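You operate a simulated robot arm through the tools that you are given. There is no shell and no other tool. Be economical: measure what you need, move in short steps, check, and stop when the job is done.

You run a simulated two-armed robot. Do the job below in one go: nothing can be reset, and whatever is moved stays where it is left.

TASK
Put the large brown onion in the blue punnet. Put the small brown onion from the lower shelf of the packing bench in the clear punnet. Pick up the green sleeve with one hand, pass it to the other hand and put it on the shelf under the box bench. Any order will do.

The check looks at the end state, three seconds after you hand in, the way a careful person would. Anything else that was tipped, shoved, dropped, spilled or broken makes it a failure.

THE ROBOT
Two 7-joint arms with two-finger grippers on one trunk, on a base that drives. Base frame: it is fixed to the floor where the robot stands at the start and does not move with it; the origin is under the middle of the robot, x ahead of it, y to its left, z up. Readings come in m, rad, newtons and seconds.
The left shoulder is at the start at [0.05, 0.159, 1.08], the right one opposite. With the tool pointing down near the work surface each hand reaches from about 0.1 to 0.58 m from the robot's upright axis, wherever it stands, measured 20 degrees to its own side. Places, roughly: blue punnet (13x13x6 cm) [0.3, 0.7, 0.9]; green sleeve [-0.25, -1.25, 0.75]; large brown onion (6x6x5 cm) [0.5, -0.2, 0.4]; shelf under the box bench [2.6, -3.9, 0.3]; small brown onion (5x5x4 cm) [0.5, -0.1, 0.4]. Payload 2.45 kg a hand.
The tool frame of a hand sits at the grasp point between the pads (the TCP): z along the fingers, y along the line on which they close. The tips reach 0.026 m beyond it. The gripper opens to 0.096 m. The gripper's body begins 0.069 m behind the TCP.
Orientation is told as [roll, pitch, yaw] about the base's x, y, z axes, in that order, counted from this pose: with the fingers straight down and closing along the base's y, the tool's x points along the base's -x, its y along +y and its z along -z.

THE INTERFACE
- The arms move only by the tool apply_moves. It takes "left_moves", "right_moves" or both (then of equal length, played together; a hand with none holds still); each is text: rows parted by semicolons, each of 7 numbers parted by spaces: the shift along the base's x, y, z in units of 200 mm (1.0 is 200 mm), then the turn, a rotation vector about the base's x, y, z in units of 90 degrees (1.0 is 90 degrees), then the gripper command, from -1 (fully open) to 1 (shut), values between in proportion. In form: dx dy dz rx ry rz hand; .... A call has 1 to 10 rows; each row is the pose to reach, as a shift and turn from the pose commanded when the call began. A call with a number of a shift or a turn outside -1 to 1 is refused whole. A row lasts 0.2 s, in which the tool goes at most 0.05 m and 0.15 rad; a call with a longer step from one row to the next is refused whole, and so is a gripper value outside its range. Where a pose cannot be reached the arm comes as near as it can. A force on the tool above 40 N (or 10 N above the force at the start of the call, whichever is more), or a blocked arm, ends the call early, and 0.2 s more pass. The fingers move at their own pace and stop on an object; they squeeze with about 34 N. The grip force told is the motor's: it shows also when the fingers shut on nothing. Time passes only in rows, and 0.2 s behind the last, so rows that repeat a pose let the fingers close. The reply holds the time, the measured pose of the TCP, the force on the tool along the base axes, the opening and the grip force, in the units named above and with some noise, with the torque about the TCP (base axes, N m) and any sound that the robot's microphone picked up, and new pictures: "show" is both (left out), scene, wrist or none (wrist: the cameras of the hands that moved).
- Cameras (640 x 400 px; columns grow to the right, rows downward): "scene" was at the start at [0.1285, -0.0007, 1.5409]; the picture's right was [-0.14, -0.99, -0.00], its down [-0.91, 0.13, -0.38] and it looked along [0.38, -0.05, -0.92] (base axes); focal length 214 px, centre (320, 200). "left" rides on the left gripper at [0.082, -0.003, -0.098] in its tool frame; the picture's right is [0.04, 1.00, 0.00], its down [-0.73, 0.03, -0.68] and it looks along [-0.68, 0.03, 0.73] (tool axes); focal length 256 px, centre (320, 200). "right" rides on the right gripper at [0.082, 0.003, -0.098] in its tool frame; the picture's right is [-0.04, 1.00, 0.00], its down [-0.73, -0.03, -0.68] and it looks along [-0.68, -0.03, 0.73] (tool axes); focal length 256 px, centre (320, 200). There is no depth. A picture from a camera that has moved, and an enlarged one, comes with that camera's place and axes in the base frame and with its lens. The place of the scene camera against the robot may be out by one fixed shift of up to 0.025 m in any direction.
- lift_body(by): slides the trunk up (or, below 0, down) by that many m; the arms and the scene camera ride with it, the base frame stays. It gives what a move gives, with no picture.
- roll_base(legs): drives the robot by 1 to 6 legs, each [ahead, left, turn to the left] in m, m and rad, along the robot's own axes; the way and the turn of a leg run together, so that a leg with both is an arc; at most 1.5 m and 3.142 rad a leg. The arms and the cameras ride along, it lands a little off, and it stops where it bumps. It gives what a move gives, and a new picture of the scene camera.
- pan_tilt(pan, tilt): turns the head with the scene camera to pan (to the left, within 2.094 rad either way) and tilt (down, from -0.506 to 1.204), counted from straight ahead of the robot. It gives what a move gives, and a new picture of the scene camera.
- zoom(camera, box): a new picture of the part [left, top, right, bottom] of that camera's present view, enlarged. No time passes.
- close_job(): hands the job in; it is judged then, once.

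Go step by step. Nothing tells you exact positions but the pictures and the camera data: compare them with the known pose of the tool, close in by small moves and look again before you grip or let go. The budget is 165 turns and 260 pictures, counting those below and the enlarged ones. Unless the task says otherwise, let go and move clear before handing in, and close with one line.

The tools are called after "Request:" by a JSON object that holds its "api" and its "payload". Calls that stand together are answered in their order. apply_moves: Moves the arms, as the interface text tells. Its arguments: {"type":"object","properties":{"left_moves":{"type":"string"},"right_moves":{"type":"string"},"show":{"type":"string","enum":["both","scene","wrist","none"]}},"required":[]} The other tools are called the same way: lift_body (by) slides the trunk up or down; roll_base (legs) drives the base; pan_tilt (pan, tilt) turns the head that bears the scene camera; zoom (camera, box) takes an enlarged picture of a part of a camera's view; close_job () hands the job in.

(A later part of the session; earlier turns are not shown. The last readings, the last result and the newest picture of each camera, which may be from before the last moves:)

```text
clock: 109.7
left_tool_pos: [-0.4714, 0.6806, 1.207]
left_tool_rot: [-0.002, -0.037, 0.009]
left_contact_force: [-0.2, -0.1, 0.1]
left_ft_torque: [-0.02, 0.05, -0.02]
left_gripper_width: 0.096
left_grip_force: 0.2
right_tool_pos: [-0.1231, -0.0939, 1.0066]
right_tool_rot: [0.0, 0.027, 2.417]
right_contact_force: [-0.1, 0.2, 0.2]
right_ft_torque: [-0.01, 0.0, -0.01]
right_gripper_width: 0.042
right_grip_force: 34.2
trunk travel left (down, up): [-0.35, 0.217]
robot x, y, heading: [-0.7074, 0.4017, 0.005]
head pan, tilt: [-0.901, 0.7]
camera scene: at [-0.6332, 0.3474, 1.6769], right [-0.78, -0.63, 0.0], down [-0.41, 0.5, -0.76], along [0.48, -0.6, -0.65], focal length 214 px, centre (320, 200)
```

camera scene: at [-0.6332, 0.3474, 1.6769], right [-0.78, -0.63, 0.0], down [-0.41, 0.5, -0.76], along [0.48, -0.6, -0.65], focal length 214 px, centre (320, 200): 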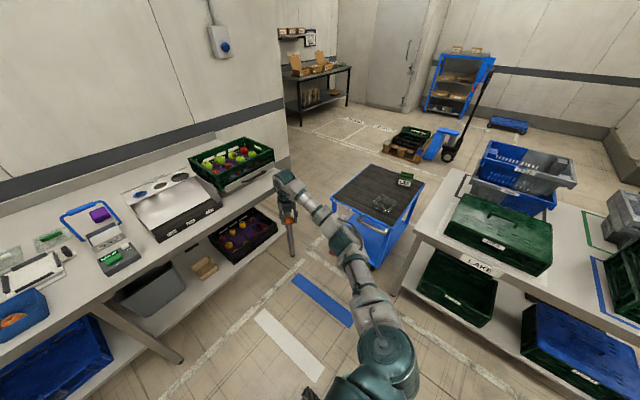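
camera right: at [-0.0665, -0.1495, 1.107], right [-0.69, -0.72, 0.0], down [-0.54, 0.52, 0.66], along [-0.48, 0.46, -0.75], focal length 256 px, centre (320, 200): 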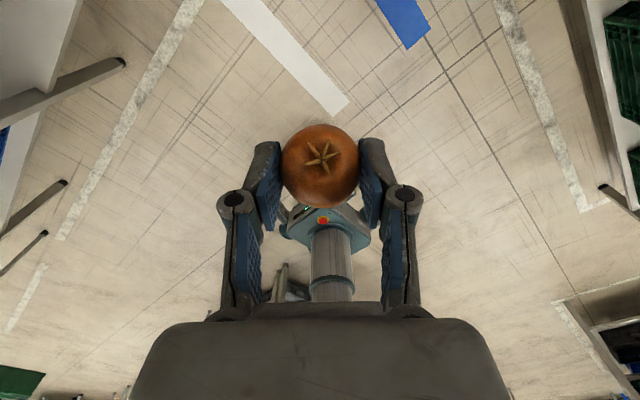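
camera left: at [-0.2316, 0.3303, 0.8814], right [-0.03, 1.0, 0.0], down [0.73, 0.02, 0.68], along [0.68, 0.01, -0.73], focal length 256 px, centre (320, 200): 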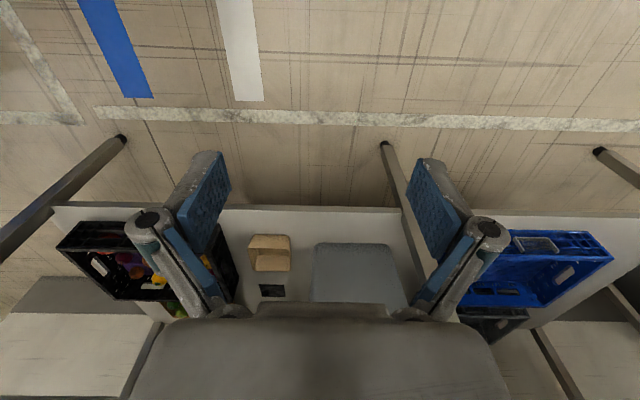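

Request:
{"api": "apply_moves", "payload": {"right_moves": "0 0.2 0 0 0 0 0.6; 0 0.4 0 0 0 0 0.6; 0 0.6 0 0 0 0 0.6; 0 0.8 0 0 0 0 0.6; 0 1 0 0 0 0 0.6", "show": "none"}}

Request:
{"api": "roll_base", "payload": {"legs": [[0.25, -0.2, 0], [0, 0, -1.571], [0, 0.33, 0]]}}

Request:
{"api": "pan_tilt", "payload": {"pan": -0.2, "tilt": 0.9}}

```text
clock: 110.9
left_tool_pos: [-0.4706, 0.6826, 1.2076]
left_tool_rot: [-0.004, -0.037, 0.01]
left_contact_force: [-0.2, -0.2, -0.8]
left_ft_torque: [-0.03, 0.01, -0.03]
left_gripper_width: 0.0963
left_grip_force: 0.1
right_tool_pos: [-0.1228, 0.1099, 1.0091]
right_tool_rot: [0.0, 0.028, 2.416]
right_contact_force: [-0.1, -0.4, 0.4]
right_ft_torque: [0.0, 0.0, 0.01]
right_gripper_width: 0.0421
right_grip_force: 33.9
trunk travel left (down, up): [-0.35, 0.217]
robot x, y, heading: [-0.7041, 0.4039, 0.004]
head pan, tilt: [-0.901, 0.7]
```

```text
clock: 118.7
left_tool_pos: [0.1294, -0.0272, 1.2125]
left_tool_rot: [0.015, -0.039, -1.563]
left_contact_force: [0.0, -0.5, -0.3]
left_ft_torque: [0.02, 0.0, -0.04]
left_gripper_width: 0.0959
left_grip_force: 0.1
right_tool_pos: [-0.4413, -0.3763, 1.0025]
right_tool_rot: [-0.013, 0.015, 0.843]
right_contact_force: [-1.0, -0.6, -1.0]
right_ft_torque: [0.0, -0.09, 0.02]
right_gripper_width: 0.0419
right_grip_force: 33.9
trunk travel left (down, up): [-0.35, 0.217]
robot x, y, heading: [-0.1342, 0.2016, -1.565]
head pan, tilt: [-0.901, 0.7]
camera scene: at [-0.2119, 0.1503, 1.6759], right [-0.63, 0.78, -0.01], down [0.51, 0.41, -0.76], along [-0.59, -0.48, -0.65], focal length 214 px, centre (320, 200)
```

scene: 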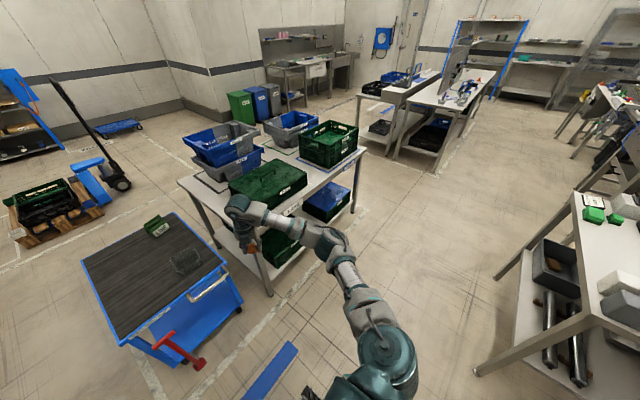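

```text
clock: 119.8
left_tool_pos: [0.1329, -0.0243, 1.2121]
left_tool_rot: [0.012, -0.043, -1.565]
left_contact_force: [0.8, 0.4, -0.7]
left_ft_torque: [0.03, -0.05, 0.0]
left_gripper_width: 0.0963
left_grip_force: 0.1
right_tool_pos: [-0.4385, -0.3729, 1.0069]
right_tool_rot: [-0.01, 0.019, 0.841]
right_contact_force: [-1.3, -0.6, -0.4]
right_ft_torque: [-0.04, -0.05, 0.02]
right_gripper_width: 0.0418
right_grip_force: 33.9
trunk travel left (down, up): [-0.35, 0.217]
robot x, y, heading: [-0.1335, 0.2058, -1.566]
head pan, tilt: [-0.201, 0.901]
camera scene: at [-0.1594, 0.1302, 1.6604], right [-0.98, 0.19, -0.01], down [0.16, 0.77, -0.62], along [-0.11, -0.61, -0.79], focal length 214 px, centre (320, 200)
```

scene: 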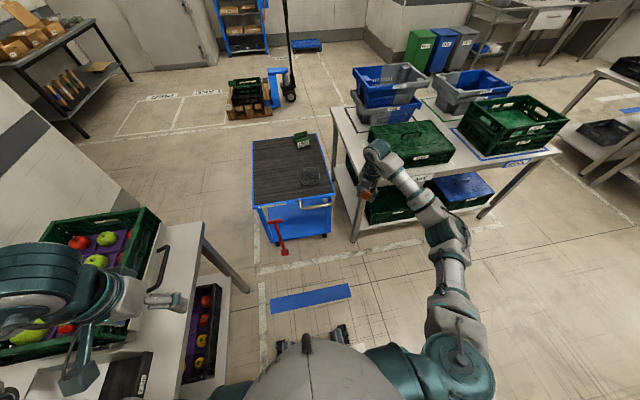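

Request:
{"api": "apply_moves", "payload": {"right_moves": "0.2 0 0 0 0 0 0.6; 0.4 0 0 0 0 0 0.6; 0.6 0 0 0 0 0 0.6; 0.75 0 0 0 0 0 0.6", "show": "none"}}

Request:
{"api": "roll_base", "payload": {"legs": [[0.36, 0, 0]]}}

Request:
{"api": "zoom", "payload": {"camera": "right", "box": [0, 0, 640, 400]}}

```text
clock: 120.8
left_tool_pos: [0.1439, -0.025, 1.2101]
left_tool_rot: [0.003, -0.043, -1.563]
left_contact_force: [-0.4, -0.9, 0.4]
left_ft_torque: [0.03, -0.02, -0.01]
left_gripper_width: 0.0961
left_grip_force: 0.1
right_tool_pos: [-0.2779, -0.3747, 1.0086]
right_tool_rot: [-0.005, 0.028, 0.843]
right_contact_force: [1.5, -1.0, -0.9]
right_ft_torque: [0.0, 0.0, 0.0]
right_gripper_width: 0.0418
right_grip_force: 34.1
trunk travel left (down, up): [-0.35, 0.217]
robot x, y, heading: [-0.1283, 0.2062, -1.569]
head pan, tilt: [-0.201, 0.901]
```

```text
clock: 123.0
left_tool_pos: [0.1408, -0.3814, 1.2107]
left_tool_rot: [0.006, -0.043, -1.573]
left_contact_force: [0.3, 0.1, 1.6]
left_ft_torque: [0.03, 0.01, 0.01]
left_gripper_width: 0.096
left_grip_force: 0.1
right_tool_pos: [-0.2833, -0.7301, 1.0094]
right_tool_rot: [-0.004, 0.024, 0.835]
right_contact_force: [-0.1, -0.2, -0.5]
right_ft_torque: [-0.01, -0.03, -0.02]
right_gripper_width: 0.0416
right_grip_force: 34.5
trunk travel left (down, up): [-0.35, 0.217]
robot x, y, heading: [-0.1323, -0.1496, -1.568]
head pan, tilt: [-0.201, 0.901]
camera scene: at [-0.1347, -0.2247, 1.6608], right [-0.98, 0.2, 0.0], down [0.15, 0.77, -0.62], along [-0.13, -0.61, -0.79], focal length 214 px, centre (320, 200)
```

scene: 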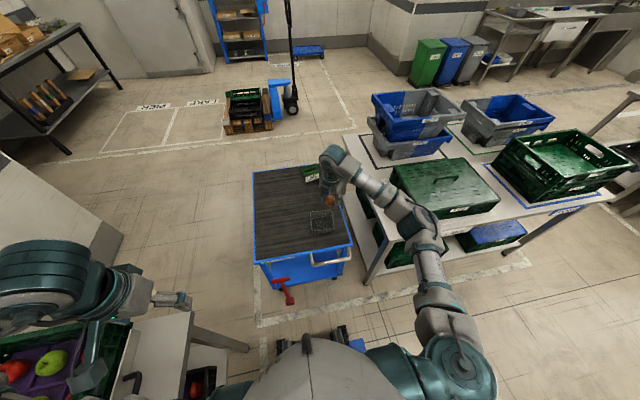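

```text
1.00 times, centred on (320, 200) of right (not enlarged: the box is as wide or as high as the picture)
camera zoom: at [-0.3385, -0.7861, 1.1084], right [-0.71, 0.7, -0.01], down [0.52, 0.54, 0.66], along [0.47, 0.47, -0.75], focal length 256 px, centre (320, 200)
```

zoom: 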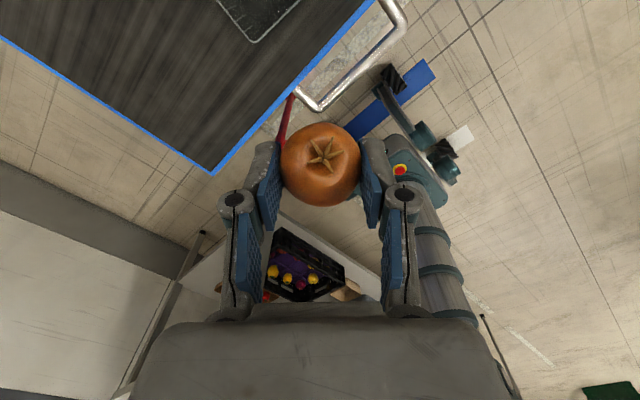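

Request:
{"api": "apply_moves", "payload": {"right_moves": "0 0 0 0 0 0.09 0.6; 0 0 0 0 0 0.18 0.6; 0 0 0 0 0 0.27 0.6; 0 0 0 0 0 0.36 0.6; 0 0 0 0 0 0.45 0.6; 0 0 0 0 0 0.54 0.6; 0 0 0 0 0 0.63 0.6; 0 0 0 0 0 0.72 0.6; 0 0 0 0 0 0.81 0.6; 0 0 0 0 0 0.9 0.6", "show": "none"}}

Request:
{"api": "apply_moves", "payload": {"right_moves": "0 0 0 0 0 0.09 0.6; 0 0 0 0 0 0.18 0.6; 0 0 0 0 0 0.27 0.6; 0 0 0 0 0 0.36 0.6; 0 0 0 0 0 0.45 0.6; 0 0 0 0 0 0.54 0.6; 0 0 0 0 0 0.63 0.6; 0 0 0 0 0 0.72 0.6; 0 0 0 0 0 0.81 0.6; 0 0 0 0 0 0.9 0.6", "show": "wrist"}}

```text
clock: 125.2
left_tool_pos: [0.1343, -0.3795, 1.2111]
left_tool_rot: [0.01, -0.044, -1.573]
left_contact_force: [-0.9, 0.0, -0.7]
left_ft_torque: [-0.02, 0.0, -0.02]
left_gripper_width: 0.096
left_grip_force: 0.1
right_tool_pos: [-0.2884, -0.7269, 1.0095]
right_tool_rot: [-0.012, 0.025, 2.25]
right_contact_force: [-0.6, -0.2, -1.1]
right_ft_torque: [-0.03, -0.02, -0.01]
right_gripper_width: 0.0414
right_grip_force: 33.9
trunk travel left (down, up): [-0.35, 0.217]
robot x, y, heading: [-0.1316, -0.15, -1.571]
head pan, tilt: [-0.201, 0.901]
```

```text
clock: 127.5
left_tool_pos: [0.1401, -0.3787, 1.2111]
left_tool_rot: [0.006, -0.042, -1.572]
left_contact_force: [0.4, 0.8, 0.0]
left_ft_torque: [0.01, 0.01, 0.0]
left_gripper_width: 0.0958
left_grip_force: 0.0
right_tool_pos: [-0.2848, -0.727, 1.009]
right_tool_rot: [-0.01, 0.025, -2.618]
right_contact_force: [0.7, 1.3, -0.9]
right_ft_torque: [0.03, 0.02, 0.02]
right_gripper_width: 0.0413
right_grip_force: 34.2
trunk travel left (down, up): [-0.35, 0.217]
robot x, y, heading: [-0.1284, -0.1492, -1.571]
head pan, tilt: [-0.201, 0.901]
camera right: at [-0.2131, -0.6923, 1.1094], right [0.47, -0.89, -0.01], down [-0.66, -0.36, 0.66], along [-0.59, -0.3, -0.75], focal length 256 px, centre (320, 200)
```

right: 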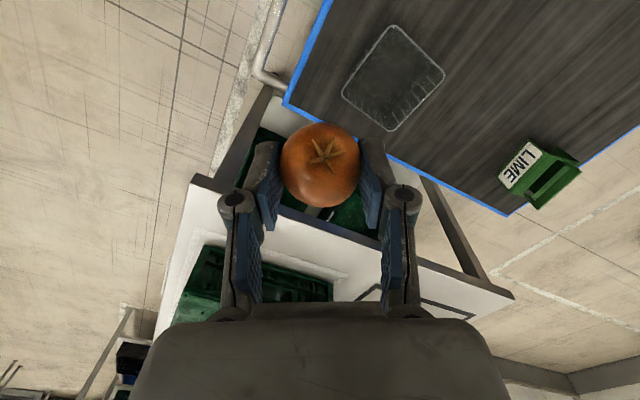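

Request:
{"api": "apply_moves", "payload": {"right_moves": "0.02 -0.2 0 0 0 0 0.7; 0.04 -0.4 -0.05 0 0 0 0.7; 0.06 -0.55 -0.2 0 0 0 0.7; 0.06 -0.55 -0.4 0 0 0 0.7; 0.06 -0.55 -0.55 0 0 0 0.7", "show": "wrist"}}

Request:
{"api": "zoom", "payload": {"camera": "scene", "box": [260, 140, 400, 260]}}

```text
clock: 128.7
left_tool_pos: [0.1353, -0.3811, 1.2114]
left_tool_rot: [0.009, -0.043, -1.572]
left_contact_force: [0.9, -0.2, 0.2]
left_ft_torque: [-0.03, -0.02, 0.01]
left_gripper_width: 0.0957
left_grip_force: 0.1
right_tool_pos: [-0.2764, -0.8353, 0.9094]
right_tool_rot: [-0.011, 0.028, -2.622]
right_contact_force: [0.4, -0.1, -1.3]
right_ft_torque: [0.01, -0.02, 0.0]
right_gripper_width: 0.0415
right_grip_force: 33.4
right hand out of reach, approached as far as the arm can: row 3, 4, 5
trunk travel left (down, up): [-0.35, 0.217]
robot x, y, heading: [-0.1338, -0.1529, -1.571]
head pan, tilt: [-0.201, 0.901]
camera right: at [-0.2046, -0.7997, 1.0083], right [0.46, -0.89, -0.01], down [-0.66, -0.35, 0.66], along [-0.59, -0.3, -0.75], focal length 256 px, centre (320, 200)
```

right: 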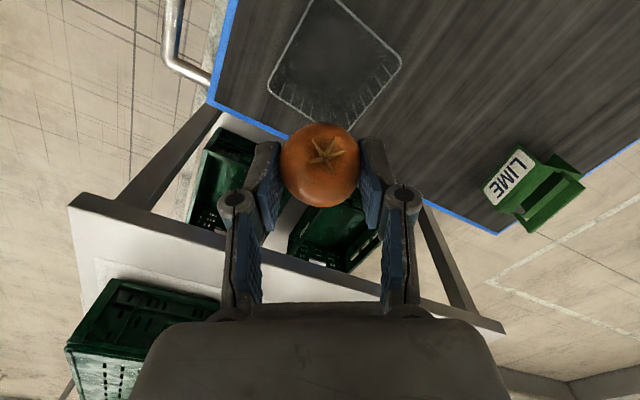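

```text
3.33 times, centred on (330, 200) of scene
camera zoom: at [-0.1373, -0.2273, 1.6606], right [-0.98, 0.2, 0.0], down [0.16, 0.77, -0.62], along [-0.13, -0.6, -0.79], focal length 715 px, centre (287, 200)
```

zoom: 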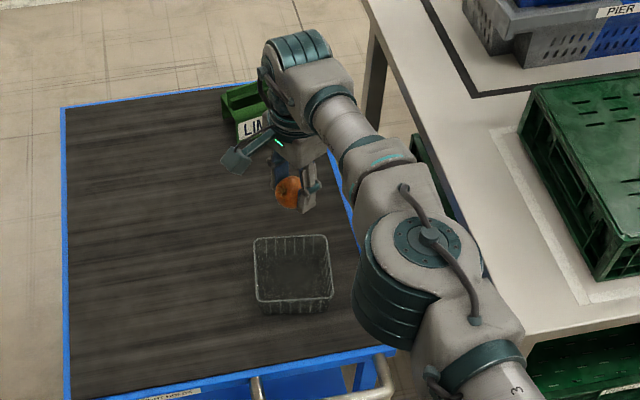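

Request:
{"api": "apply_moves", "payload": {"left_moves": "-0.2 0 0.1 0 0 0 -1; -0.4 0 0.2 0 0 0 -1; -0.6 0 0.35 0 0 0 -1; -0.7 0 0.5 0 0 0 -1", "show": "none"}}

Request:
{"api": "roll_base", "payload": {"legs": [[0.1, 0, 0]]}}

```text
clock: 129.7
left_tool_pos: [-0.0059, -0.3786, 1.3149]
left_tool_rot: [0.011, -0.042, -1.572]
left_contact_force: [0.3, 0.1, -0.8]
left_ft_torque: [-0.03, -0.03, -0.01]
left_gripper_width: 0.0961
left_grip_force: 0.1
right_tool_pos: [-0.2759, -0.8334, 0.9099]
right_tool_rot: [-0.009, 0.028, -2.62]
right_contact_force: [0.4, 0.2, -0.4]
right_ft_torque: [-0.01, 0.0, -0.01]
right_gripper_width: 0.0412
right_grip_force: 33.9
trunk travel left (down, up): [-0.35, 0.217]
robot x, y, heading: [-0.1289, -0.1494, -1.571]
head pan, tilt: [-0.201, 0.901]
```

```text
clock: 130.8
left_tool_pos: [0.0001, -0.4798, 1.3147]
left_tool_rot: [0.007, -0.043, -1.573]
left_contact_force: [0.1, -0.6, 0.0]
left_ft_torque: [0.03, 0.03, -0.01]
left_gripper_width: 0.0959
left_grip_force: 0.1
right_tool_pos: [-0.2734, -0.9335, 0.9101]
right_tool_rot: [-0.011, 0.024, -2.619]
right_contact_force: [-0.3, 0.5, -0.8]
right_ft_torque: [-0.01, 0.01, 0.01]
right_gripper_width: 0.0416
right_grip_force: 34.0
trunk travel left (down, up): [-0.35, 0.217]
robot x, y, heading: [-0.126, -0.2554, -1.571]
head pan, tilt: [-0.201, 0.901]
camera scene: at [-0.1366, -0.3255, 1.6609], right [-0.98, 0.2, 0.0], down [0.16, 0.77, -0.62], along [-0.13, -0.61, -0.79], focal length 214 px, centre (320, 200)
```

scene: 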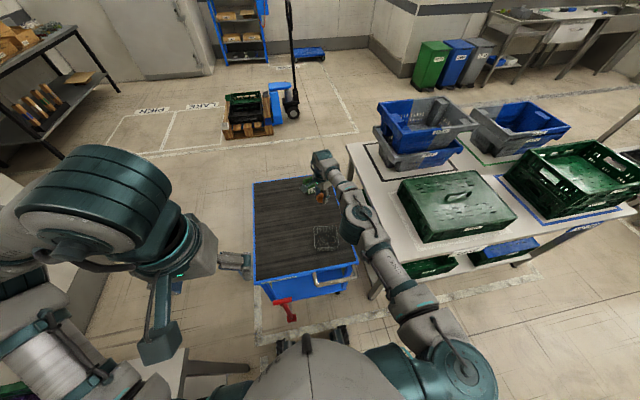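

Request:
{"api": "apply_moves", "payload": {"right_moves": "-0.01 0.2 0 0 0 0 0.7; -0.02 0.42 0 0 0 0 0.7; -0.02 0.42 -0.2 0 0 0 0.7; -0.02 0.42 -0.4 0 0 0 0.7; -0.02 0.42 -0.6 0 0 0 0.7", "show": "wrist"}}

```text
clock: 132.0
left_tool_pos: [-0.0008, -0.4775, 1.315]
left_tool_rot: [0.007, -0.045, -1.572]
left_contact_force: [0.0, -0.5, 0.1]
left_ft_torque: [0.04, 0.03, -0.02]
left_gripper_width: 0.096
left_grip_force: 0.1
right_tool_pos: [-0.2689, -0.9042, 0.7728]
right_tool_rot: [-0.009, 0.025, -2.622]
right_contact_force: [0.1, 0.5, 0.2]
right_ft_torque: [0.03, 0.0, 0.0]
right_gripper_width: 0.0413
right_grip_force: 33.7
right hand out of reach, approached as far as the arm can: row 1, 2, 3, 4, 5
trunk travel left (down, up): [-0.35, 0.217]
robot x, y, heading: [-0.1293, -0.251, -1.568]
head pan, tilt: [-0.201, 0.901]
camera right: at [-0.1969, -0.8696, 0.8726], right [0.46, -0.89, -0.01], down [-0.66, -0.36, 0.66], along [-0.59, -0.3, -0.75], focal length 256 px, centre (320, 200)
```

right: 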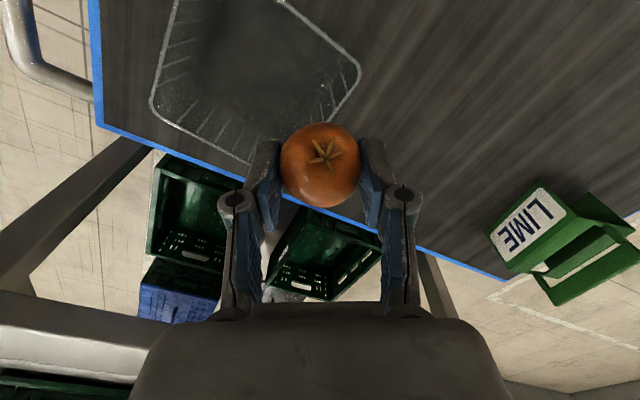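

Request:
{"api": "apply_moves", "payload": {"right_moves": "-0.03 0.1 0 0 0 0 0.7; -0.03 0.2 0 0 0 0 0.7; -0.03 0.26 0 0 0 0 0.7", "show": "none"}}

```text
clock: 132.8
left_tool_pos: [-0.0014, -0.4775, 1.3141]
left_tool_rot: [0.006, -0.046, -1.57]
left_contact_force: [0.5, -0.7, -0.5]
left_ft_torque: [0.04, -0.02, 0.0]
left_gripper_width: 0.0962
left_grip_force: 0.0
right_tool_pos: [-0.2676, -0.8996, 0.7605]
right_tool_rot: [-0.009, 0.025, -2.619]
right_contact_force: [0.8, 0.0, -0.2]
right_ft_torque: [-0.02, 0.04, -0.04]
right_gripper_width: 0.0414
right_grip_force: 33.4
right hand out of reach, approached as far as the arm can: row 1, 2, 3
trunk travel left (down, up): [-0.35, 0.217]
robot x, y, heading: [-0.1273, -0.2497, -1.57]
head pan, tilt: [-0.201, 0.901]
```

Request:
{"api": "roll_base", "payload": {"legs": [[-0.05, -0.008, 0]]}}

Request:
{"api": "apply_moves", "payload": {"right_moves": "0 0 -0.05 0 0 0 0.7; 0 0 -0.1 0 0 0 0.7", "show": "wrist"}}

```text
clock: 133.7
left_tool_pos: [-0.0089, -0.4338, 1.3139]
left_tool_rot: [0.008, -0.042, -1.573]
left_contact_force: [-0.6, -0.2, 0.7]
left_ft_torque: [0.02, -0.03, -0.08]
left_gripper_width: 0.0961
left_grip_force: 0.0
right_tool_pos: [-0.2757, -0.8543, 0.7572]
right_tool_rot: [-0.014, 0.027, -2.621]
right_contact_force: [0.1, 0.0, 0.1]
right_ft_torque: [0.1, -0.01, -0.03]
right_gripper_width: 0.0413
right_grip_force: 34.1
trunk travel left (down, up): [-0.35, 0.217]
robot x, y, heading: [-0.1375, -0.2028, -1.573]
head pan, tilt: [-0.201, 0.901]
camera scene: at [-0.1461, -0.2864, 1.66], right [-0.98, 0.2, 0.0], down [0.16, 0.77, -0.61], along [-0.12, -0.6, -0.79], focal length 214 px, centre (320, 200)
```

scene: 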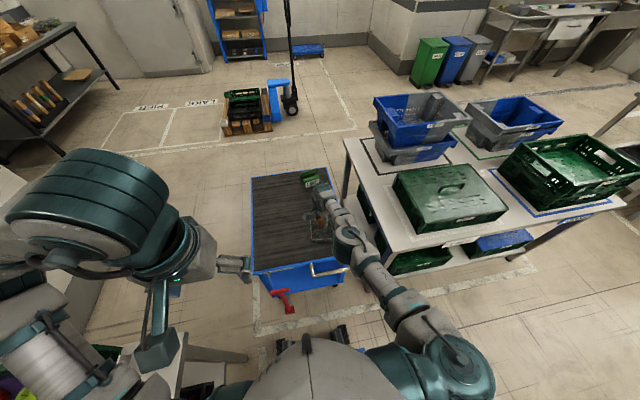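

```text
clock: 134.3
left_tool_pos: [-0.0143, -0.4255, 1.3151]
left_tool_rot: [0.011, -0.047, -1.573]
left_contact_force: [-0.9, -0.4, 0.1]
left_ft_torque: [-0.03, -0.03, -0.02]
left_gripper_width: 0.0962
left_grip_force: 0.0
right_tool_pos: [-0.28, -0.8476, 0.7398]
right_tool_rot: [-0.008, 0.025, -2.621]
right_contact_force: [-0.6, -0.5, -0.7]
right_ft_torque: [-0.01, -0.02, 0.03]
right_gripper_width: 0.0411
right_grip_force: 34.0
right hand out of reach, approached as far as the arm can: row 2
trunk travel left (down, up): [-0.35, 0.217]
robot x, y, heading: [-0.1374, -0.2022, -1.574]
head pan, tilt: [-0.201, 0.901]
camera right: at [-0.2089, -0.8122, 0.8394], right [0.46, -0.89, -0.01], down [-0.66, -0.35, 0.66], along [-0.59, -0.3, -0.75], focal length 256 px, centre (320, 200)
```

right: 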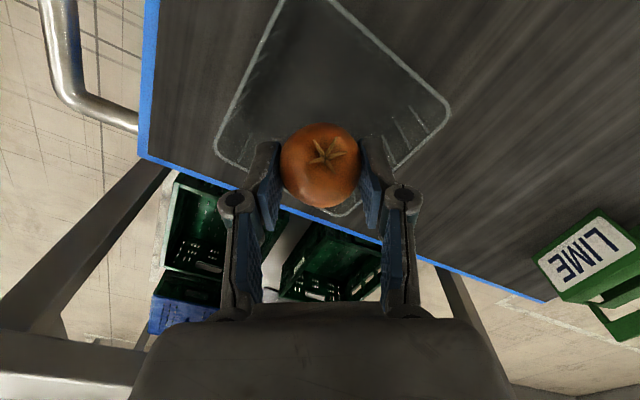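

Request:
{"api": "lift_body", "payload": {"by": -0.05}}

Request:
{"api": "zoom", "payload": {"camera": "right", "box": [0, 0, 640, 400]}}

```text
clock: 135.2
left_tool_pos: [-0.0112, -0.4232, 1.2663]
left_tool_rot: [0.009, -0.05, -1.573]
left_contact_force: [-0.7, 0.3, -0.6]
left_ft_torque: [0.01, -0.02, 0.0]
left_gripper_width: 0.0961
left_grip_force: 0.1
right_tool_pos: [-0.2784, -0.846, 0.6923]
right_tool_rot: [-0.004, 0.024, -2.619]
right_contact_force: [-0.1, -0.6, 0.3]
right_ft_torque: [0.01, 0.0, 0.04]
right_gripper_width: 0.041
right_grip_force: 33.7
trunk travel left (down, up): [-0.3, 0.267]
robot x, y, heading: [-0.1395, -0.205, -1.574]
head pan, tilt: [-0.201, 0.901]
```

```text
1.00 times, centred on (320, 200) of right (not enlarged: the box is as wide or as high as the picture)
camera zoom: at [-0.2068, -0.8107, 0.7926], right [0.46, -0.89, -0.01], down [-0.66, -0.35, 0.66], along [-0.59, -0.3, -0.75], focal length 256 px, centre (320, 200)
```

zoom: 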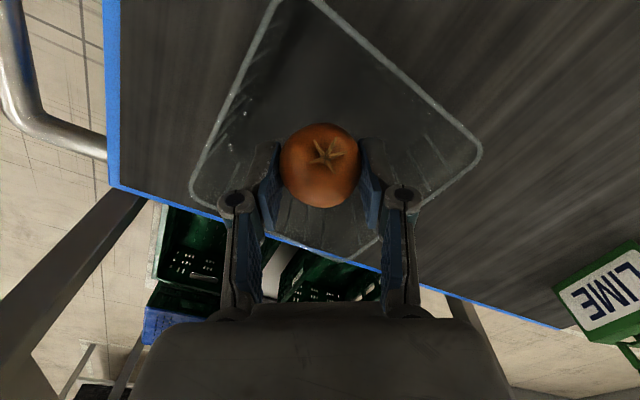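

Request:
{"api": "lift_body", "payload": {"by": -0.012}}

Request:
{"api": "apply_moves", "payload": {"right_moves": "0 0 0 0 0 0 0.3; 0 0 0 0 0 0 0; 0 0 0 0 0 0 -0.3; 0 0 0 0 0 0 -0.3; 0 0 0 0 0 0 -0.3", "show": "wrist"}}

```text
clock: 135.8
left_tool_pos: [-0.0071, -0.4235, 1.2532]
left_tool_rot: [0.006, -0.05, -1.572]
left_contact_force: [-0.6, 0.3, 0.3]
left_ft_torque: [-0.03, 0.0, 0.0]
left_gripper_width: 0.096
left_grip_force: 0.1
right_tool_pos: [-0.2755, -0.8462, 0.6804]
right_tool_rot: [-0.007, 0.022, -2.623]
right_contact_force: [0.1, 0.4, 0.3]
right_ft_torque: [-0.02, -0.01, 0.01]
right_gripper_width: 0.0411
right_grip_force: 33.8
trunk travel left (down, up): [-0.288, 0.279]
robot x, y, heading: [-0.1353, -0.1983, -1.572]
head pan, tilt: [-0.201, 0.901]
```

```text
clock: 137.1
left_tool_pos: [-0.008, -0.4232, 1.2534]
left_tool_rot: [0.007, -0.047, -1.572]
left_contact_force: [-0.1, -0.1, -0.9]
left_ft_torque: [0.0, -0.01, 0.02]
left_gripper_width: 0.0961
left_grip_force: 0.1
right_tool_pos: [-0.2755, -0.8446, 0.6791]
right_tool_rot: [-0.007, 0.023, -2.619]
right_contact_force: [-0.4, 0.4, -0.5]
right_ft_torque: [0.01, 0.04, 0.0]
right_gripper_width: 0.0624
right_grip_force: 0.1
trunk travel left (down, up): [-0.288, 0.279]
robot x, y, heading: [-0.1387, -0.2017, -1.574]
head pan, tilt: [-0.201, 0.901]
camera right: at [-0.2044, -0.8104, 0.7797], right [0.46, -0.89, -0.01], down [-0.66, -0.35, 0.66], along [-0.59, -0.3, -0.75], focal length 256 px, centre (320, 200)
```

right: 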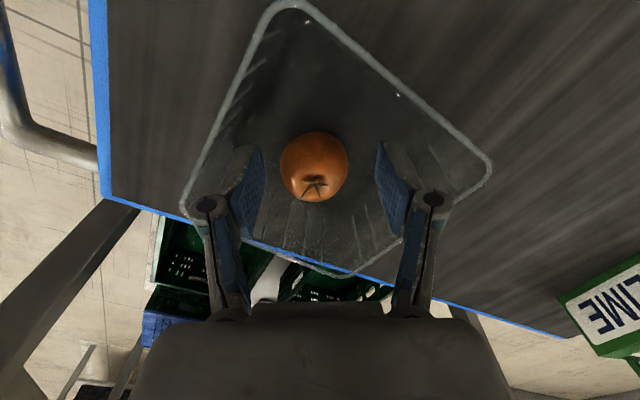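

Request:
{"api": "lift_body", "payload": {"by": 0.25}}

Request:
{"api": "zoom", "payload": {"camera": "right", "box": [0, 0, 640, 400]}}

Request:
{"api": "zoom", "payload": {"camera": "scene", "box": [240, 130, 400, 250]}}

```text
clock: 139.6
left_tool_pos: [-0.0092, -0.423, 1.5017]
left_tool_rot: [0.007, -0.048, -1.572]
left_contact_force: [0.6, -0.2, -0.4]
left_ft_torque: [0.02, 0.0, 0.0]
left_gripper_width: 0.0957
left_grip_force: 0.1
right_tool_pos: [-0.2758, -0.855, 0.9537]
right_tool_rot: [0.026, 0.003, -2.62]
right_contact_force: [-0.6, -0.3, 0.5]
right_ft_torque: [0.04, 0.01, 0.01]
right_gripper_width: 0.0623
right_grip_force: 0.0
trunk travel left (down, up): [-0.538, 0.029]
robot x, y, heading: [-0.1357, -0.2045, -1.579]
head pan, tilt: [-0.201, 0.901]
```

```text
1.00 times, centred on (320, 200) of right (not enlarged: the box is as wide or as high as the picture)
camera zoom: at [-0.204, -0.8159, 1.0514], right [0.46, -0.89, 0.03], down [-0.66, -0.33, 0.68], along [-0.59, -0.33, -0.74], focal length 256 px, centre (320, 200)
```

zoom: 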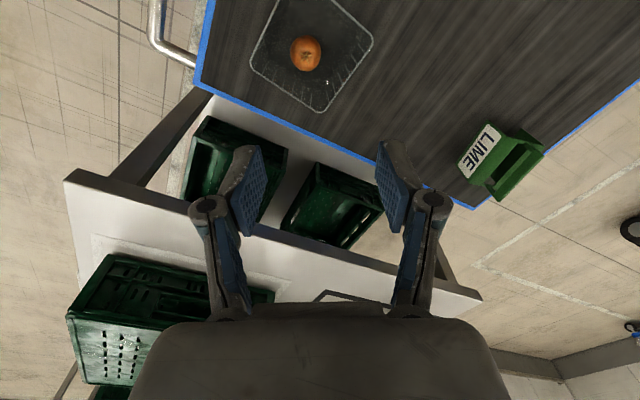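

```text
3.33 times, centred on (320, 190) of scene
camera zoom: at [-0.1451, -0.2535, 1.8483], right [-0.98, 0.2, 0.0], down [0.16, 0.77, -0.62], along [-0.13, -0.61, -0.79], focal length 715 px, centre (320, 233)
```

zoom: 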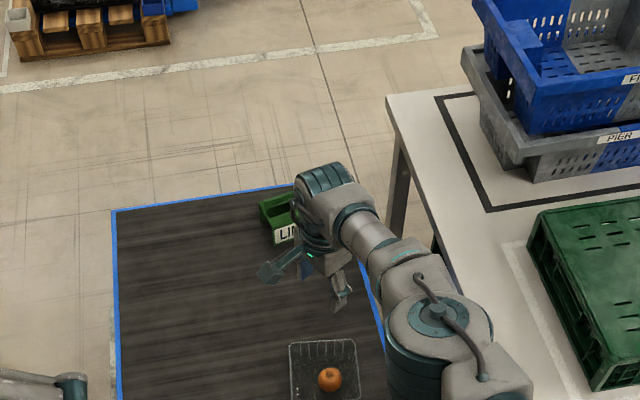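

Request:
{"api": "apply_moves", "payload": {"right_moves": "0 0.2 0.1 0 0 0 -0.3; 0 0.4 0.2 0 0 0 -0.3; 0 0.6 0.3 0 0 0 -0.3; 0 0.8 0.4 0 0 0 -0.3; 0 1 0.5 0 0 0 -0.3", "show": "none"}}

Request:
{"api": "roll_base", "payload": {"legs": [[-0.29, 0, 0]]}}

Request:
{"api": "pan_tilt", "payload": {"pan": -1.3, "tilt": 0.6}}

```text
clock: 140.8
left_tool_pos: [-0.0089, -0.4236, 1.5035]
left_tool_rot: [0.006, -0.05, -1.573]
left_contact_force: [0.2, 0.5, -0.1]
left_ft_torque: [0.01, -0.03, 0.02]
left_gripper_width: 0.096
left_grip_force: 0.1
right_tool_pos: [-0.2647, -0.8547, 0.9653]
right_tool_rot: [0.025, 0.004, -2.619]
right_contact_force: [0.6, 0.4, 0.4]
right_ft_torque: [0.04, 0.0, 0.01]
right_gripper_width: 0.0624
right_grip_force: 0.1
right hand out of reach, approached as far as the arm can: row 1, 2, 3, 4, 5
trunk travel left (down, up): [-0.538, 0.029]
robot x, y, heading: [-0.1376, -0.2035, -1.574]
head pan, tilt: [-0.201, 0.901]
```

```text
clock: 142.8
left_tool_pos: [-0.0087, -0.1345, 1.5026]
left_tool_rot: [0.005, -0.048, -1.574]
left_contact_force: [0.7, 0.0, 0.5]
left_ft_torque: [0.01, -0.01, 0.0]
left_gripper_width: 0.0961
left_grip_force: 0.2
right_tool_pos: [-0.2658, -0.5635, 0.9637]
right_tool_rot: [0.022, 0.006, -2.622]
right_contact_force: [0.6, -0.5, 1.1]
right_ft_torque: [0.02, -0.04, 0.01]
right_gripper_width: 0.0626
right_grip_force: 0.1
trunk travel left (down, up): [-0.538, 0.029]
robot x, y, heading: [-0.1368, 0.0915, -1.574]
head pan, tilt: [-0.201, 0.901]
camera scene: at [-0.1449, 0.0344, 1.8482], right [-0.98, 0.2, 0.0], down [0.16, 0.77, -0.62], along [-0.13, -0.6, -0.79], focal length 214 px, centre (320, 200)
```

scene: 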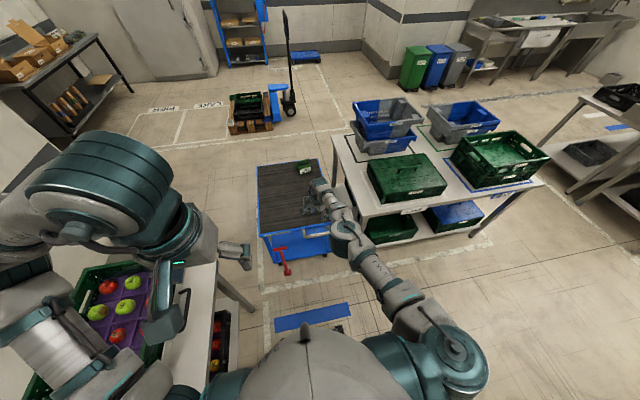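

```text
clock: 144.2
left_tool_pos: [-0.0071, -0.1275, 1.5048]
left_tool_rot: [0.006, -0.051, -1.573]
left_contact_force: [0.5, -0.4, -0.2]
left_ft_torque: [-0.01, 0.01, -0.03]
left_gripper_width: 0.0962
left_grip_force: 0.0
right_tool_pos: [-0.2602, -0.5625, 0.966]
right_tool_rot: [0.028, 0.006, -2.61]
right_contact_force: [-0.4, 0.8, -0.9]
right_ft_torque: [-0.01, 0.0, -0.01]
right_gripper_width: 0.0624
right_grip_force: 0.0
trunk travel left (down, up): [-0.538, 0.029]
robot x, y, heading: [-0.137, 0.0875, -1.575]
head pan, tilt: [-1.3, 0.6]
camera scene: at [-0.2143, 0.0887, 1.8734], right [-0.27, 0.96, 0.0], down [0.54, 0.15, -0.82], along [-0.8, -0.22, -0.57], focal length 214 px, centre (320, 200)
```

scene: 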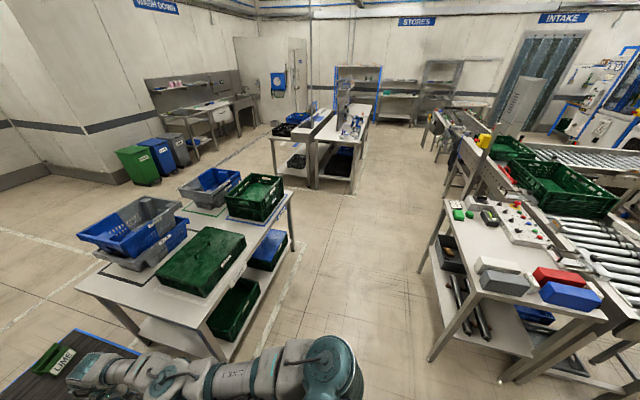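

Request:
{"api": "apply_moves", "payload": {"right_moves": "0 0 0.15 0 0 0.09 -0.3; 0 0 0.3 0 0 0.18 -0.3; 0 0 0.45 0 0 0.27 -0.3; 0 0 0.6 0 0 0.36 -0.3; 0 0 0.75 0 0 0.45 -0.3; 0 0 0.9 0 0 0.54 -0.3; 0 0 1 0 0 0.63 -0.3; 0 0.2 1 0 0 0.66 -0.3; 0 0.4 1 0 0 0.66 -0.3; 0 0.6 1 0 0 0.66 -0.3", "show": "none"}}

Request:
{"api": "apply_moves", "payload": {"right_moves": "0 0.1 0.2 0 0 0 -0.3; 0 0.3 0.4 0 0 0 -0.3; 0 0.5 0.4 0 0 0 -0.3; 0 0.7 0.4 0 0 0 -0.3", "show": "scene"}}

```text
clock: 146.4
left_tool_pos: [-0.0057, -0.1232, 1.5054]
left_tool_rot: [0.004, -0.056, -1.574]
left_contact_force: [0.4, -0.2, -0.3]
left_ft_torque: [0.02, 0.01, 0.02]
left_gripper_width: 0.0958
left_grip_force: 0.1
right_tool_pos: [-0.2629, -0.4344, 1.1715]
right_tool_rot: [0.028, 0.004, -1.587]
right_contact_force: [-0.4, 0.5, -0.6]
right_ft_torque: [-0.03, 0.02, 0.03]
right_gripper_width: 0.0626
right_grip_force: 0.1
right hand out of reach, approached as far as the arm can: row 1, 2, 3, 4, 5, 6, 7
trunk travel left (down, up): [-0.538, 0.029]
robot x, y, heading: [-0.134, 0.0912, -1.574]
head pan, tilt: [-1.3, 0.6]
```

```text
refused: row 2 steps farther than a row can; nothing moved
```

Request:
{"api": "apply_moves", "payload": {"right_moves": "0 0.15 0.1 0 0 0 -0.3; 0 0.3 0.2 0 0 0 -0.3; 0 0.5 0.3 0 0 0 -0.3; 0 0.7 0.3 0 0 0 -0.3", "show": "none"}}

Request:
{"api": "roll_base", "payload": {"legs": [[0, -1.1, 0], [0, -1.1, 0]]}}

Request:
{"api": "pan_tilt", "payload": {"pan": 0.2, "tilt": 0.5}}

```text
clock: 147.4
left_tool_pos: [-0.0057, -0.1269, 1.5045]
left_tool_rot: [0.007, -0.055, -1.574]
left_contact_force: [-0.5, -1.2, -0.4]
left_ft_torque: [0.02, 0.04, 0.02]
left_gripper_width: 0.0958
left_grip_force: 0.0
right_tool_pos: [-0.2654, -0.2969, 1.2289]
right_tool_rot: [0.028, 0.002, -1.584]
right_contact_force: [0.6, -0.4, 0.1]
right_ft_torque: [0.0, 0.03, -0.02]
right_gripper_width: 0.0623
right_grip_force: 0.0
trunk travel left (down, up): [-0.538, 0.029]
robot x, y, heading: [-0.1349, 0.0935, -1.573]
head pan, tilt: [-1.3, 0.6]
```

```text
clock: 158.3
left_tool_pos: [-2.1988, -0.1308, 1.5027]
left_tool_rot: [-0.001, -0.054, -1.564]
left_contact_force: [-0.7, 0.5, 0.2]
left_ft_torque: [0.01, 0.0, -0.01]
left_gripper_width: 0.0959
left_grip_force: 0.0
right_tool_pos: [-2.4577, -0.3037, 1.2292]
right_tool_rot: [0.022, 0.003, -1.576]
right_contact_force: [0.2, 0.1, -0.2]
right_ft_torque: [-0.03, -0.01, 0.0]
right_gripper_width: 0.0626
right_grip_force: 0.0
trunk travel left (down, up): [-0.538, 0.029]
robot x, y, heading: [-2.3439, 0.0818, -1.563]
head pan, tilt: [-1.3, 0.6]
camera scene: at [-2.4253, 0.0845, 1.873], right [-0.27, 0.96, 0.0], down [0.55, 0.16, -0.82], along [-0.79, -0.22, -0.57], focal length 214 px, centre (320, 200)
```

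scene: 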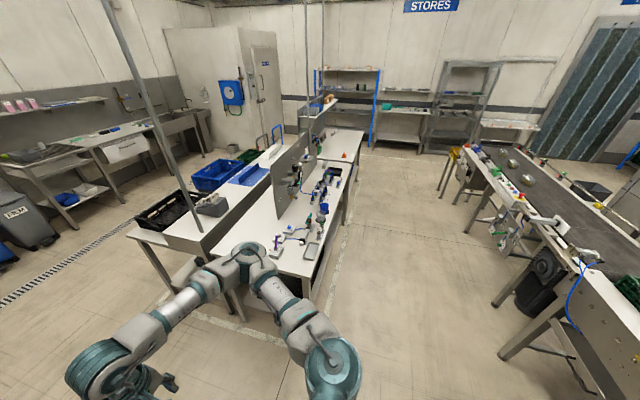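

```text
clock: 159.9
left_tool_pos: [-2.2327, -0.1275, 1.5059]
left_tool_rot: [0.018, -0.056, -1.57]
left_contact_force: [-0.9, 0.9, -0.5]
left_ft_torque: [-0.03, 0.07, -0.04]
left_gripper_width: 0.096
left_grip_force: 0.0
right_tool_pos: [-2.486, -0.2995, 1.229]
right_tool_rot: [0.04, 0.002, -1.58]
right_contact_force: [-0.8, -0.9, 0.6]
right_ft_torque: [0.07, -0.03, -0.02]
right_gripper_width: 0.0623
right_grip_force: 0.0
trunk travel left (down, up): [-0.538, 0.029]
robot x, y, heading: [-2.3462, 0.0805, -1.568]
head pan, tilt: [0.201, 0.499]
camera scene: at [-2.3501, 0.0205, 1.8824], right [-0.98, -0.2, -0.02], down [-0.08, 0.47, -0.88], along [0.18, -0.86, -0.48], focal length 214 px, centre (320, 200)
```

scene: 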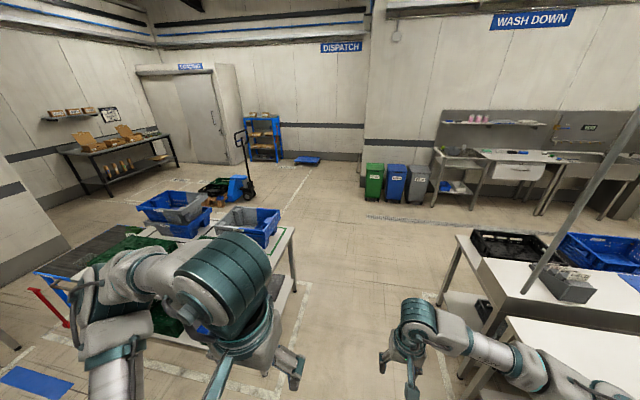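

Request:
{"api": "roll_base", "payload": {"legs": [[1.0, 0, 0], [1.05, 0, 0], [0, 1.0, 0]]}}

Request:
{"api": "pan_tilt", "payload": {"pan": 1.2, "tilt": 0.6}}

```text
clock: 170.4
left_tool_pos: [-2.1393, -2.1916, 1.4977]
left_tool_rot: [-0.029, -0.065, -1.543]
left_contact_force: [0.3, -1.0, 1.9]
left_ft_torque: [0.15, 0.07, 0.02]
left_gripper_width: 0.0958
left_grip_force: 0.0
right_tool_pos: [-2.4057, -2.3697, 1.2406]
right_tool_rot: [-0.024, -0.011, -1.566]
right_contact_force: [2.6, 1.2, -1.3]
right_ft_torque: [-0.03, 0.16, 0.02]
right_gripper_width: 0.0623
right_grip_force: 0.0
trunk travel left (down, up): [-0.538, 0.029]
robot x, y, heading: [-2.3413, -1.9948, -1.555]
head pan, tilt: [0.201, 0.499]
stopped in leg 3: the robot was blocked; the commanded pose is now the measured one
camera scene: at [-2.2835, -2.0619, 1.8813], right [-0.98, -0.21, 0.01], down [-0.12, 0.47, -0.87], along [0.18, -0.85, -0.49], focal length 214 px, centre (320, 200)
```

scene: 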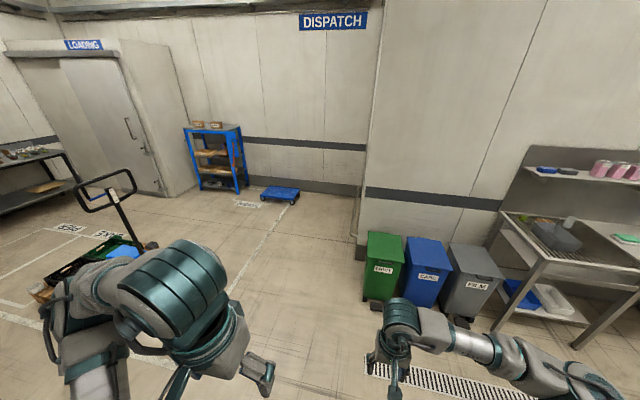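

```text
clock: 171.7
left_tool_pos: [-2.1326, -2.1875, 1.4958]
left_tool_rot: [-0.036, -0.066, -1.542]
left_contact_force: [0.1, -0.9, 0.4]
left_ft_torque: [0.04, 0.0, 0.01]
left_gripper_width: 0.0959
left_grip_force: 0.1
right_tool_pos: [-2.3993, -2.3632, 1.2384]
right_tool_rot: [-0.025, -0.013, -1.565]
right_contact_force: [1.9, 0.9, -0.5]
right_ft_torque: [-0.08, 0.15, 0.01]
right_gripper_width: 0.0626
right_grip_force: 0.0
trunk travel left (down, up): [-0.538, 0.029]
robot x, y, heading: [-2.3325, -1.9937, -1.559]
head pan, tilt: [1.201, 0.6]
camera scene: at [-2.138, -1.9943, 1.8631], right [-0.35, -0.94, 0.02], down [-0.58, 0.2, -0.79], along [0.74, -0.29, -0.61], focal length 214 px, centre (320, 200)
```

scene: 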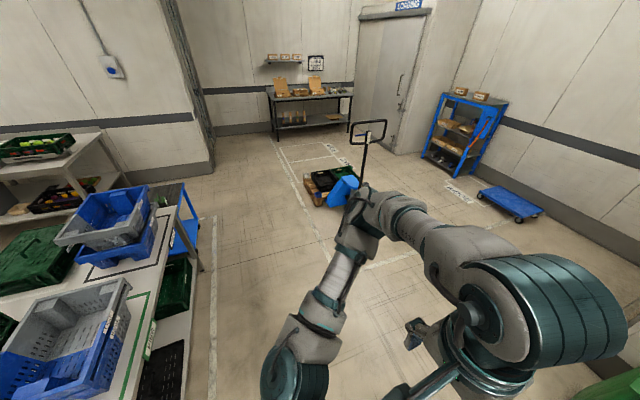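

Request:
{"api": "pan_tilt", "payload": {"pan": 0.9, "tilt": 1.2}}

Request:
{"api": "pan_tilt", "payload": {"pan": 2.0, "tilt": 0.9}}

```text
clock: 172.7
left_tool_pos: [-2.1225, -2.1902, 1.4947]
left_tool_rot: [-0.042, -0.063, -1.543]
left_contact_force: [-0.7, -1.6, 0.6]
left_ft_torque: [0.13, -0.07, 0.05]
left_gripper_width: 0.096
left_grip_force: 0.1
right_tool_pos: [-2.3899, -2.3638, 1.2392]
right_tool_rot: [-0.032, -0.011, -1.563]
right_contact_force: [1.7, 0.8, -1.1]
right_ft_torque: [-0.13, 0.13, 0.02]
right_gripper_width: 0.0623
right_grip_force: 0.0
trunk travel left (down, up): [-0.538, 0.029]
robot x, y, heading: [-2.3293, -1.9897, -1.565]
head pan, tilt: [0.901, 1.201]
camera scene: at [-2.1708, -2.0027, 1.8212], right [-0.61, -0.79, 0.03], down [-0.76, 0.57, -0.31], along [0.23, -0.22, -0.95], focal length 214 px, centre (320, 200)
```

scene: 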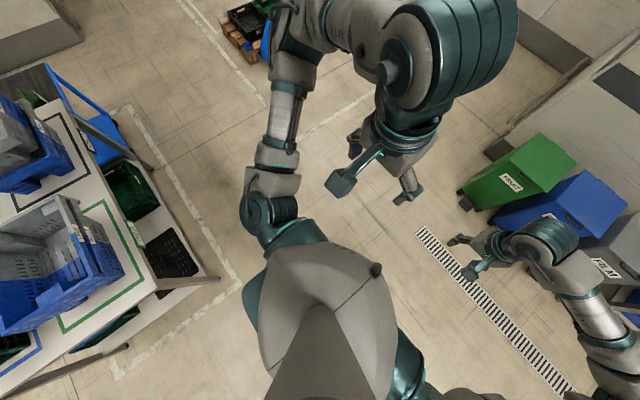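

```text
clock: 174.1
left_tool_pos: [-2.2672, -2.1863, 1.5101]
left_tool_rot: [0.048, -0.073, -1.553]
left_contact_force: [0.7, 1.0, -0.7]
left_ft_torque: [-0.11, 0.1, -0.01]
left_gripper_width: 0.096
left_grip_force: 0.1
right_tool_pos: [-2.5148, -2.3647, 1.232]
right_tool_rot: [0.051, -0.014, -1.574]
right_contact_force: [-1.8, -0.1, 0.0]
right_ft_torque: [0.08, -0.06, -0.01]
right_gripper_width: 0.0623
right_grip_force: 0.1
trunk travel left (down, up): [-0.538, 0.029]
robot x, y, heading: [-2.3556, -1.9868, -1.554]
head pan, tilt: [2.0, 0.901]
camera scene: at [-2.305, -1.9333, 1.8492], right [0.43, -0.9, 0.0], down [-0.7, -0.33, -0.63], along [0.57, 0.27, -0.78], focal length 214 px, centre (320, 200)
```

scene: 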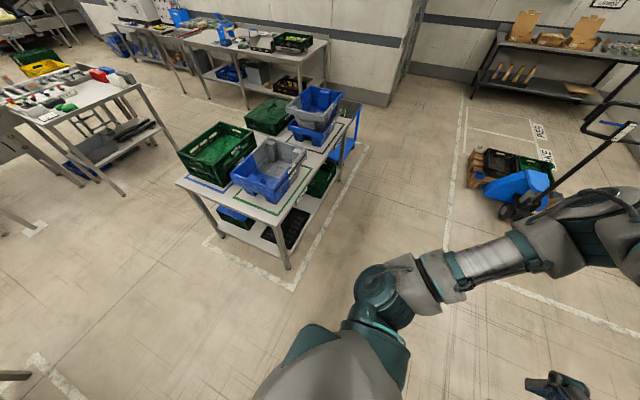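

Request:
{"api": "lift_body", "payload": {"by": -0.29}}

Request:
{"api": "roll_base", "payload": {"legs": [[0, 0.5, 0]]}}

```text
clock: 174.7
left_tool_pos: [-2.0584, -2.1716, 1.4679]
left_tool_rot: [-0.08, -0.074, -1.543]
left_contact_force: [2.1, -1.3, 1.5]
left_ft_torque: [0.08, 0.12, 0.02]
left_gripper_width: 0.0958
left_grip_force: 0.0
right_tool_pos: [-2.335, -2.3565, 1.2296]
right_tool_rot: [-0.081, -0.027, -1.564]
right_contact_force: [1.6, 0.6, -0.1]
right_ft_torque: [-0.12, 0.17, 0.07]
right_gripper_width: 0.0625
right_grip_force: 0.0
trunk travel left (down, up): [-0.521, 0.046]
robot x, y, heading: [-2.333, -1.9961, -1.552]
head pan, tilt: [2.0, 0.901]
stopped: the arm was blocked; the commanded pose is now the measured one
```

```text
clock: 175.6
left_tool_pos: [-2.1098, -2.1542, 1.4765]
left_tool_rot: [-0.024, -0.089, -1.524]
left_contact_force: [-0.1, -0.8, 0.6]
left_ft_torque: [0.08, 0.02, 0.0]
left_gripper_width: 0.096
left_grip_force: 0.1
right_tool_pos: [-2.3783, -2.3393, 1.2329]
right_tool_rot: [-0.049, -0.035, -1.565]
right_contact_force: [2.4, 0.8, 0.3]
right_ft_torque: [-0.07, 0.14, -0.01]
right_gripper_width: 0.0624
right_grip_force: 0.1
trunk travel left (down, up): [-0.521, 0.046]
robot x, y, heading: [-2.3309, -1.9821, -1.545]
head pan, tilt: [2.0, 0.901]
stopped in leg 1: the robot was blocked; the commanded pose is now the measured one
camera scene: at [-2.2418, -1.9242, 1.8309], right [0.44, -0.9, -0.01], down [-0.71, -0.34, -0.62], along [0.55, 0.27, -0.79], focal length 214 px, centre (320, 200)
```

scene: 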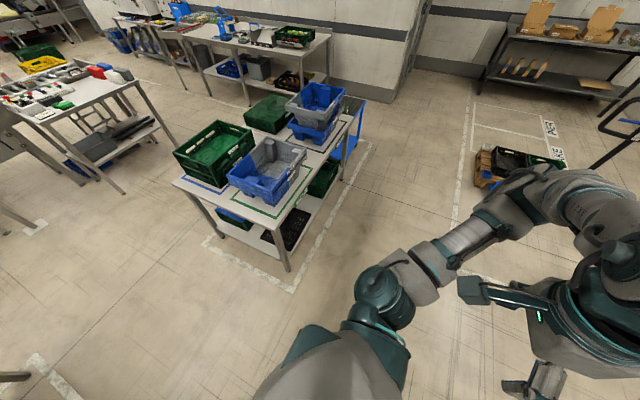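

Request:
{"api": "apply_moves", "payload": {"left_moves": "0 0 0 0 0 0 -1; 0 0 0 0 0 0 -1; 0 0 0 0 0 0 -1; 0 0 0 0 0 0 -1; 0 0 0 0 0 0 -1; 0 0 0 0 0 0 -1; 0 0 0 0 0 0 -1; 0 0 0 0 0 0 -1; 0 0 0 0 0 0 -1; 0 0 0 0 0 0 -1", "show": "none"}}

Request:
{"api": "apply_moves", "payload": {"left_moves": "0 0 0 0 0 0 -1; 0 0 0 0 0 0 -1; 0 0 0 0 0 0 -1; 0 0 0 0 0 0 -1; 0 0 0 0 0 0 -1; 0 0 0 0 0 0 -1; 0 0 0 0 0 0 -1; 0 0 0 0 0 0 -1; 0 0 0 0 0 0 -1; 0 0 0 0 0 0 -1", "show": "none"}}

```text
clock: 178.0
left_tool_pos: [-2.152, -2.1565, 1.4816]
left_tool_rot: [0.011, -0.086, -1.527]
left_contact_force: [-0.1, -0.7, 0.6]
left_ft_torque: [0.01, -0.06, 0.02]
left_gripper_width: 0.0959
left_grip_force: 0.0
right_tool_pos: [-2.4144, -2.3382, 1.2289]
right_tool_rot: [-0.014, -0.032, -1.569]
right_contact_force: [-0.5, -0.6, -0.7]
right_ft_torque: [0.05, -0.01, 0.0]
right_gripper_width: 0.0622
right_grip_force: 0.0
trunk travel left (down, up): [-0.521, 0.046]
robot x, y, heading: [-2.3212, -1.9803, -1.555]
head pan, tilt: [2.0, 0.901]
stopped in row 10 (left hand): the arm was blocked; the commanded pose is now the measured one
```

```text
clock: 180.4
left_tool_pos: [-2.2218, -2.1572, 1.4896]
left_tool_rot: [0.05, -0.089, -1.533]
left_contact_force: [1.0, 0.8, -1.3]
left_ft_torque: [-0.06, 0.08, -0.03]
left_gripper_width: 0.0958
left_grip_force: 0.0
right_tool_pos: [-2.4768, -2.3416, 1.2252]
right_tool_rot: [0.023, -0.031, -1.571]
right_contact_force: [0.2, -0.9, 0.0]
right_ft_torque: [0.08, 0.11, -0.02]
right_gripper_width: 0.0623
right_grip_force: 0.2
trunk travel left (down, up): [-0.521, 0.046]
robot x, y, heading: [-2.3389, -1.9843, -1.542]
head pan, tilt: [2.0, 0.901]
stopped in row 10 (left hand): the arm was blocked; the commanded pose is now the measured one
```

Request:
{"api": "lift_body", "payload": {"by": -0.1}}

Request:
{"api": "lift_body", "payload": {"by": -0.1}}

Request:
{"api": "lift_body", "payload": {"by": -0.1}}

```text
clock: 181.7
left_tool_pos: [-2.112, -2.1551, 1.3817]
left_tool_rot: [-0.022, -0.09, -1.526]
left_contact_force: [1.8, 0.9, 0.6]
left_ft_torque: [0.01, 0.12, 0.03]
left_gripper_width: 0.0959
left_grip_force: 0.1
right_tool_pos: [-2.3822, -2.3398, 1.1351]
right_tool_rot: [-0.044, -0.038, -1.565]
right_contact_force: [2.1, -0.1, 0.2]
right_ft_torque: [0.03, 0.15, 0.04]
right_gripper_width: 0.0623
right_grip_force: 0.1
trunk travel left (down, up): [-0.421, 0.146]
robot x, y, heading: [-2.3218, -1.9876, -1.547]
head pan, tilt: [2.0, 0.901]
```

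```text
clock: 183.1
left_tool_pos: [-2.2377, -2.1529, 1.2941]
left_tool_rot: [0.061, -0.098, -1.537]
left_contact_force: [-1.3, 1.9, -1.0]
left_ft_torque: [-0.1, -0.03, -0.02]
left_gripper_width: 0.0961
left_grip_force: 0.0
right_tool_pos: [-2.489, -2.3382, 1.0269]
right_tool_rot: [0.032, -0.036, -1.574]
right_contact_force: [-1.5, -0.6, -0.1]
right_ft_torque: [0.08, -0.11, 0.02]
right_gripper_width: 0.0625
right_grip_force: 0.1
trunk travel left (down, up): [-0.321, 0.246]
robot x, y, heading: [-2.3475, -1.9851, -1.542]
head pan, tilt: [2.0, 0.901]
```

```text
clock: 184.4
left_tool_pos: [-2.1301, -2.1527, 1.1842]
left_tool_rot: [-0.012, -0.095, -1.525]
left_contact_force: [-0.1, -0.4, 0.5]
left_ft_torque: [0.06, 0.06, 0.01]
left_gripper_width: 0.0962
left_grip_force: 0.0
right_tool_pos: [-2.3985, -2.3369, 0.9353]
right_tool_rot: [-0.038, -0.042, -1.564]
right_contact_force: [2.3, 0.6, 0.5]
right_ft_torque: [-0.07, 0.16, 0.01]
right_gripper_width: 0.0621
right_grip_force: 0.0
trunk travel left (down, up): [-0.221, 0.346]
robot x, y, heading: [-2.3251, -1.9857, -1.549]
head pan, tilt: [2.0, 0.901]
```

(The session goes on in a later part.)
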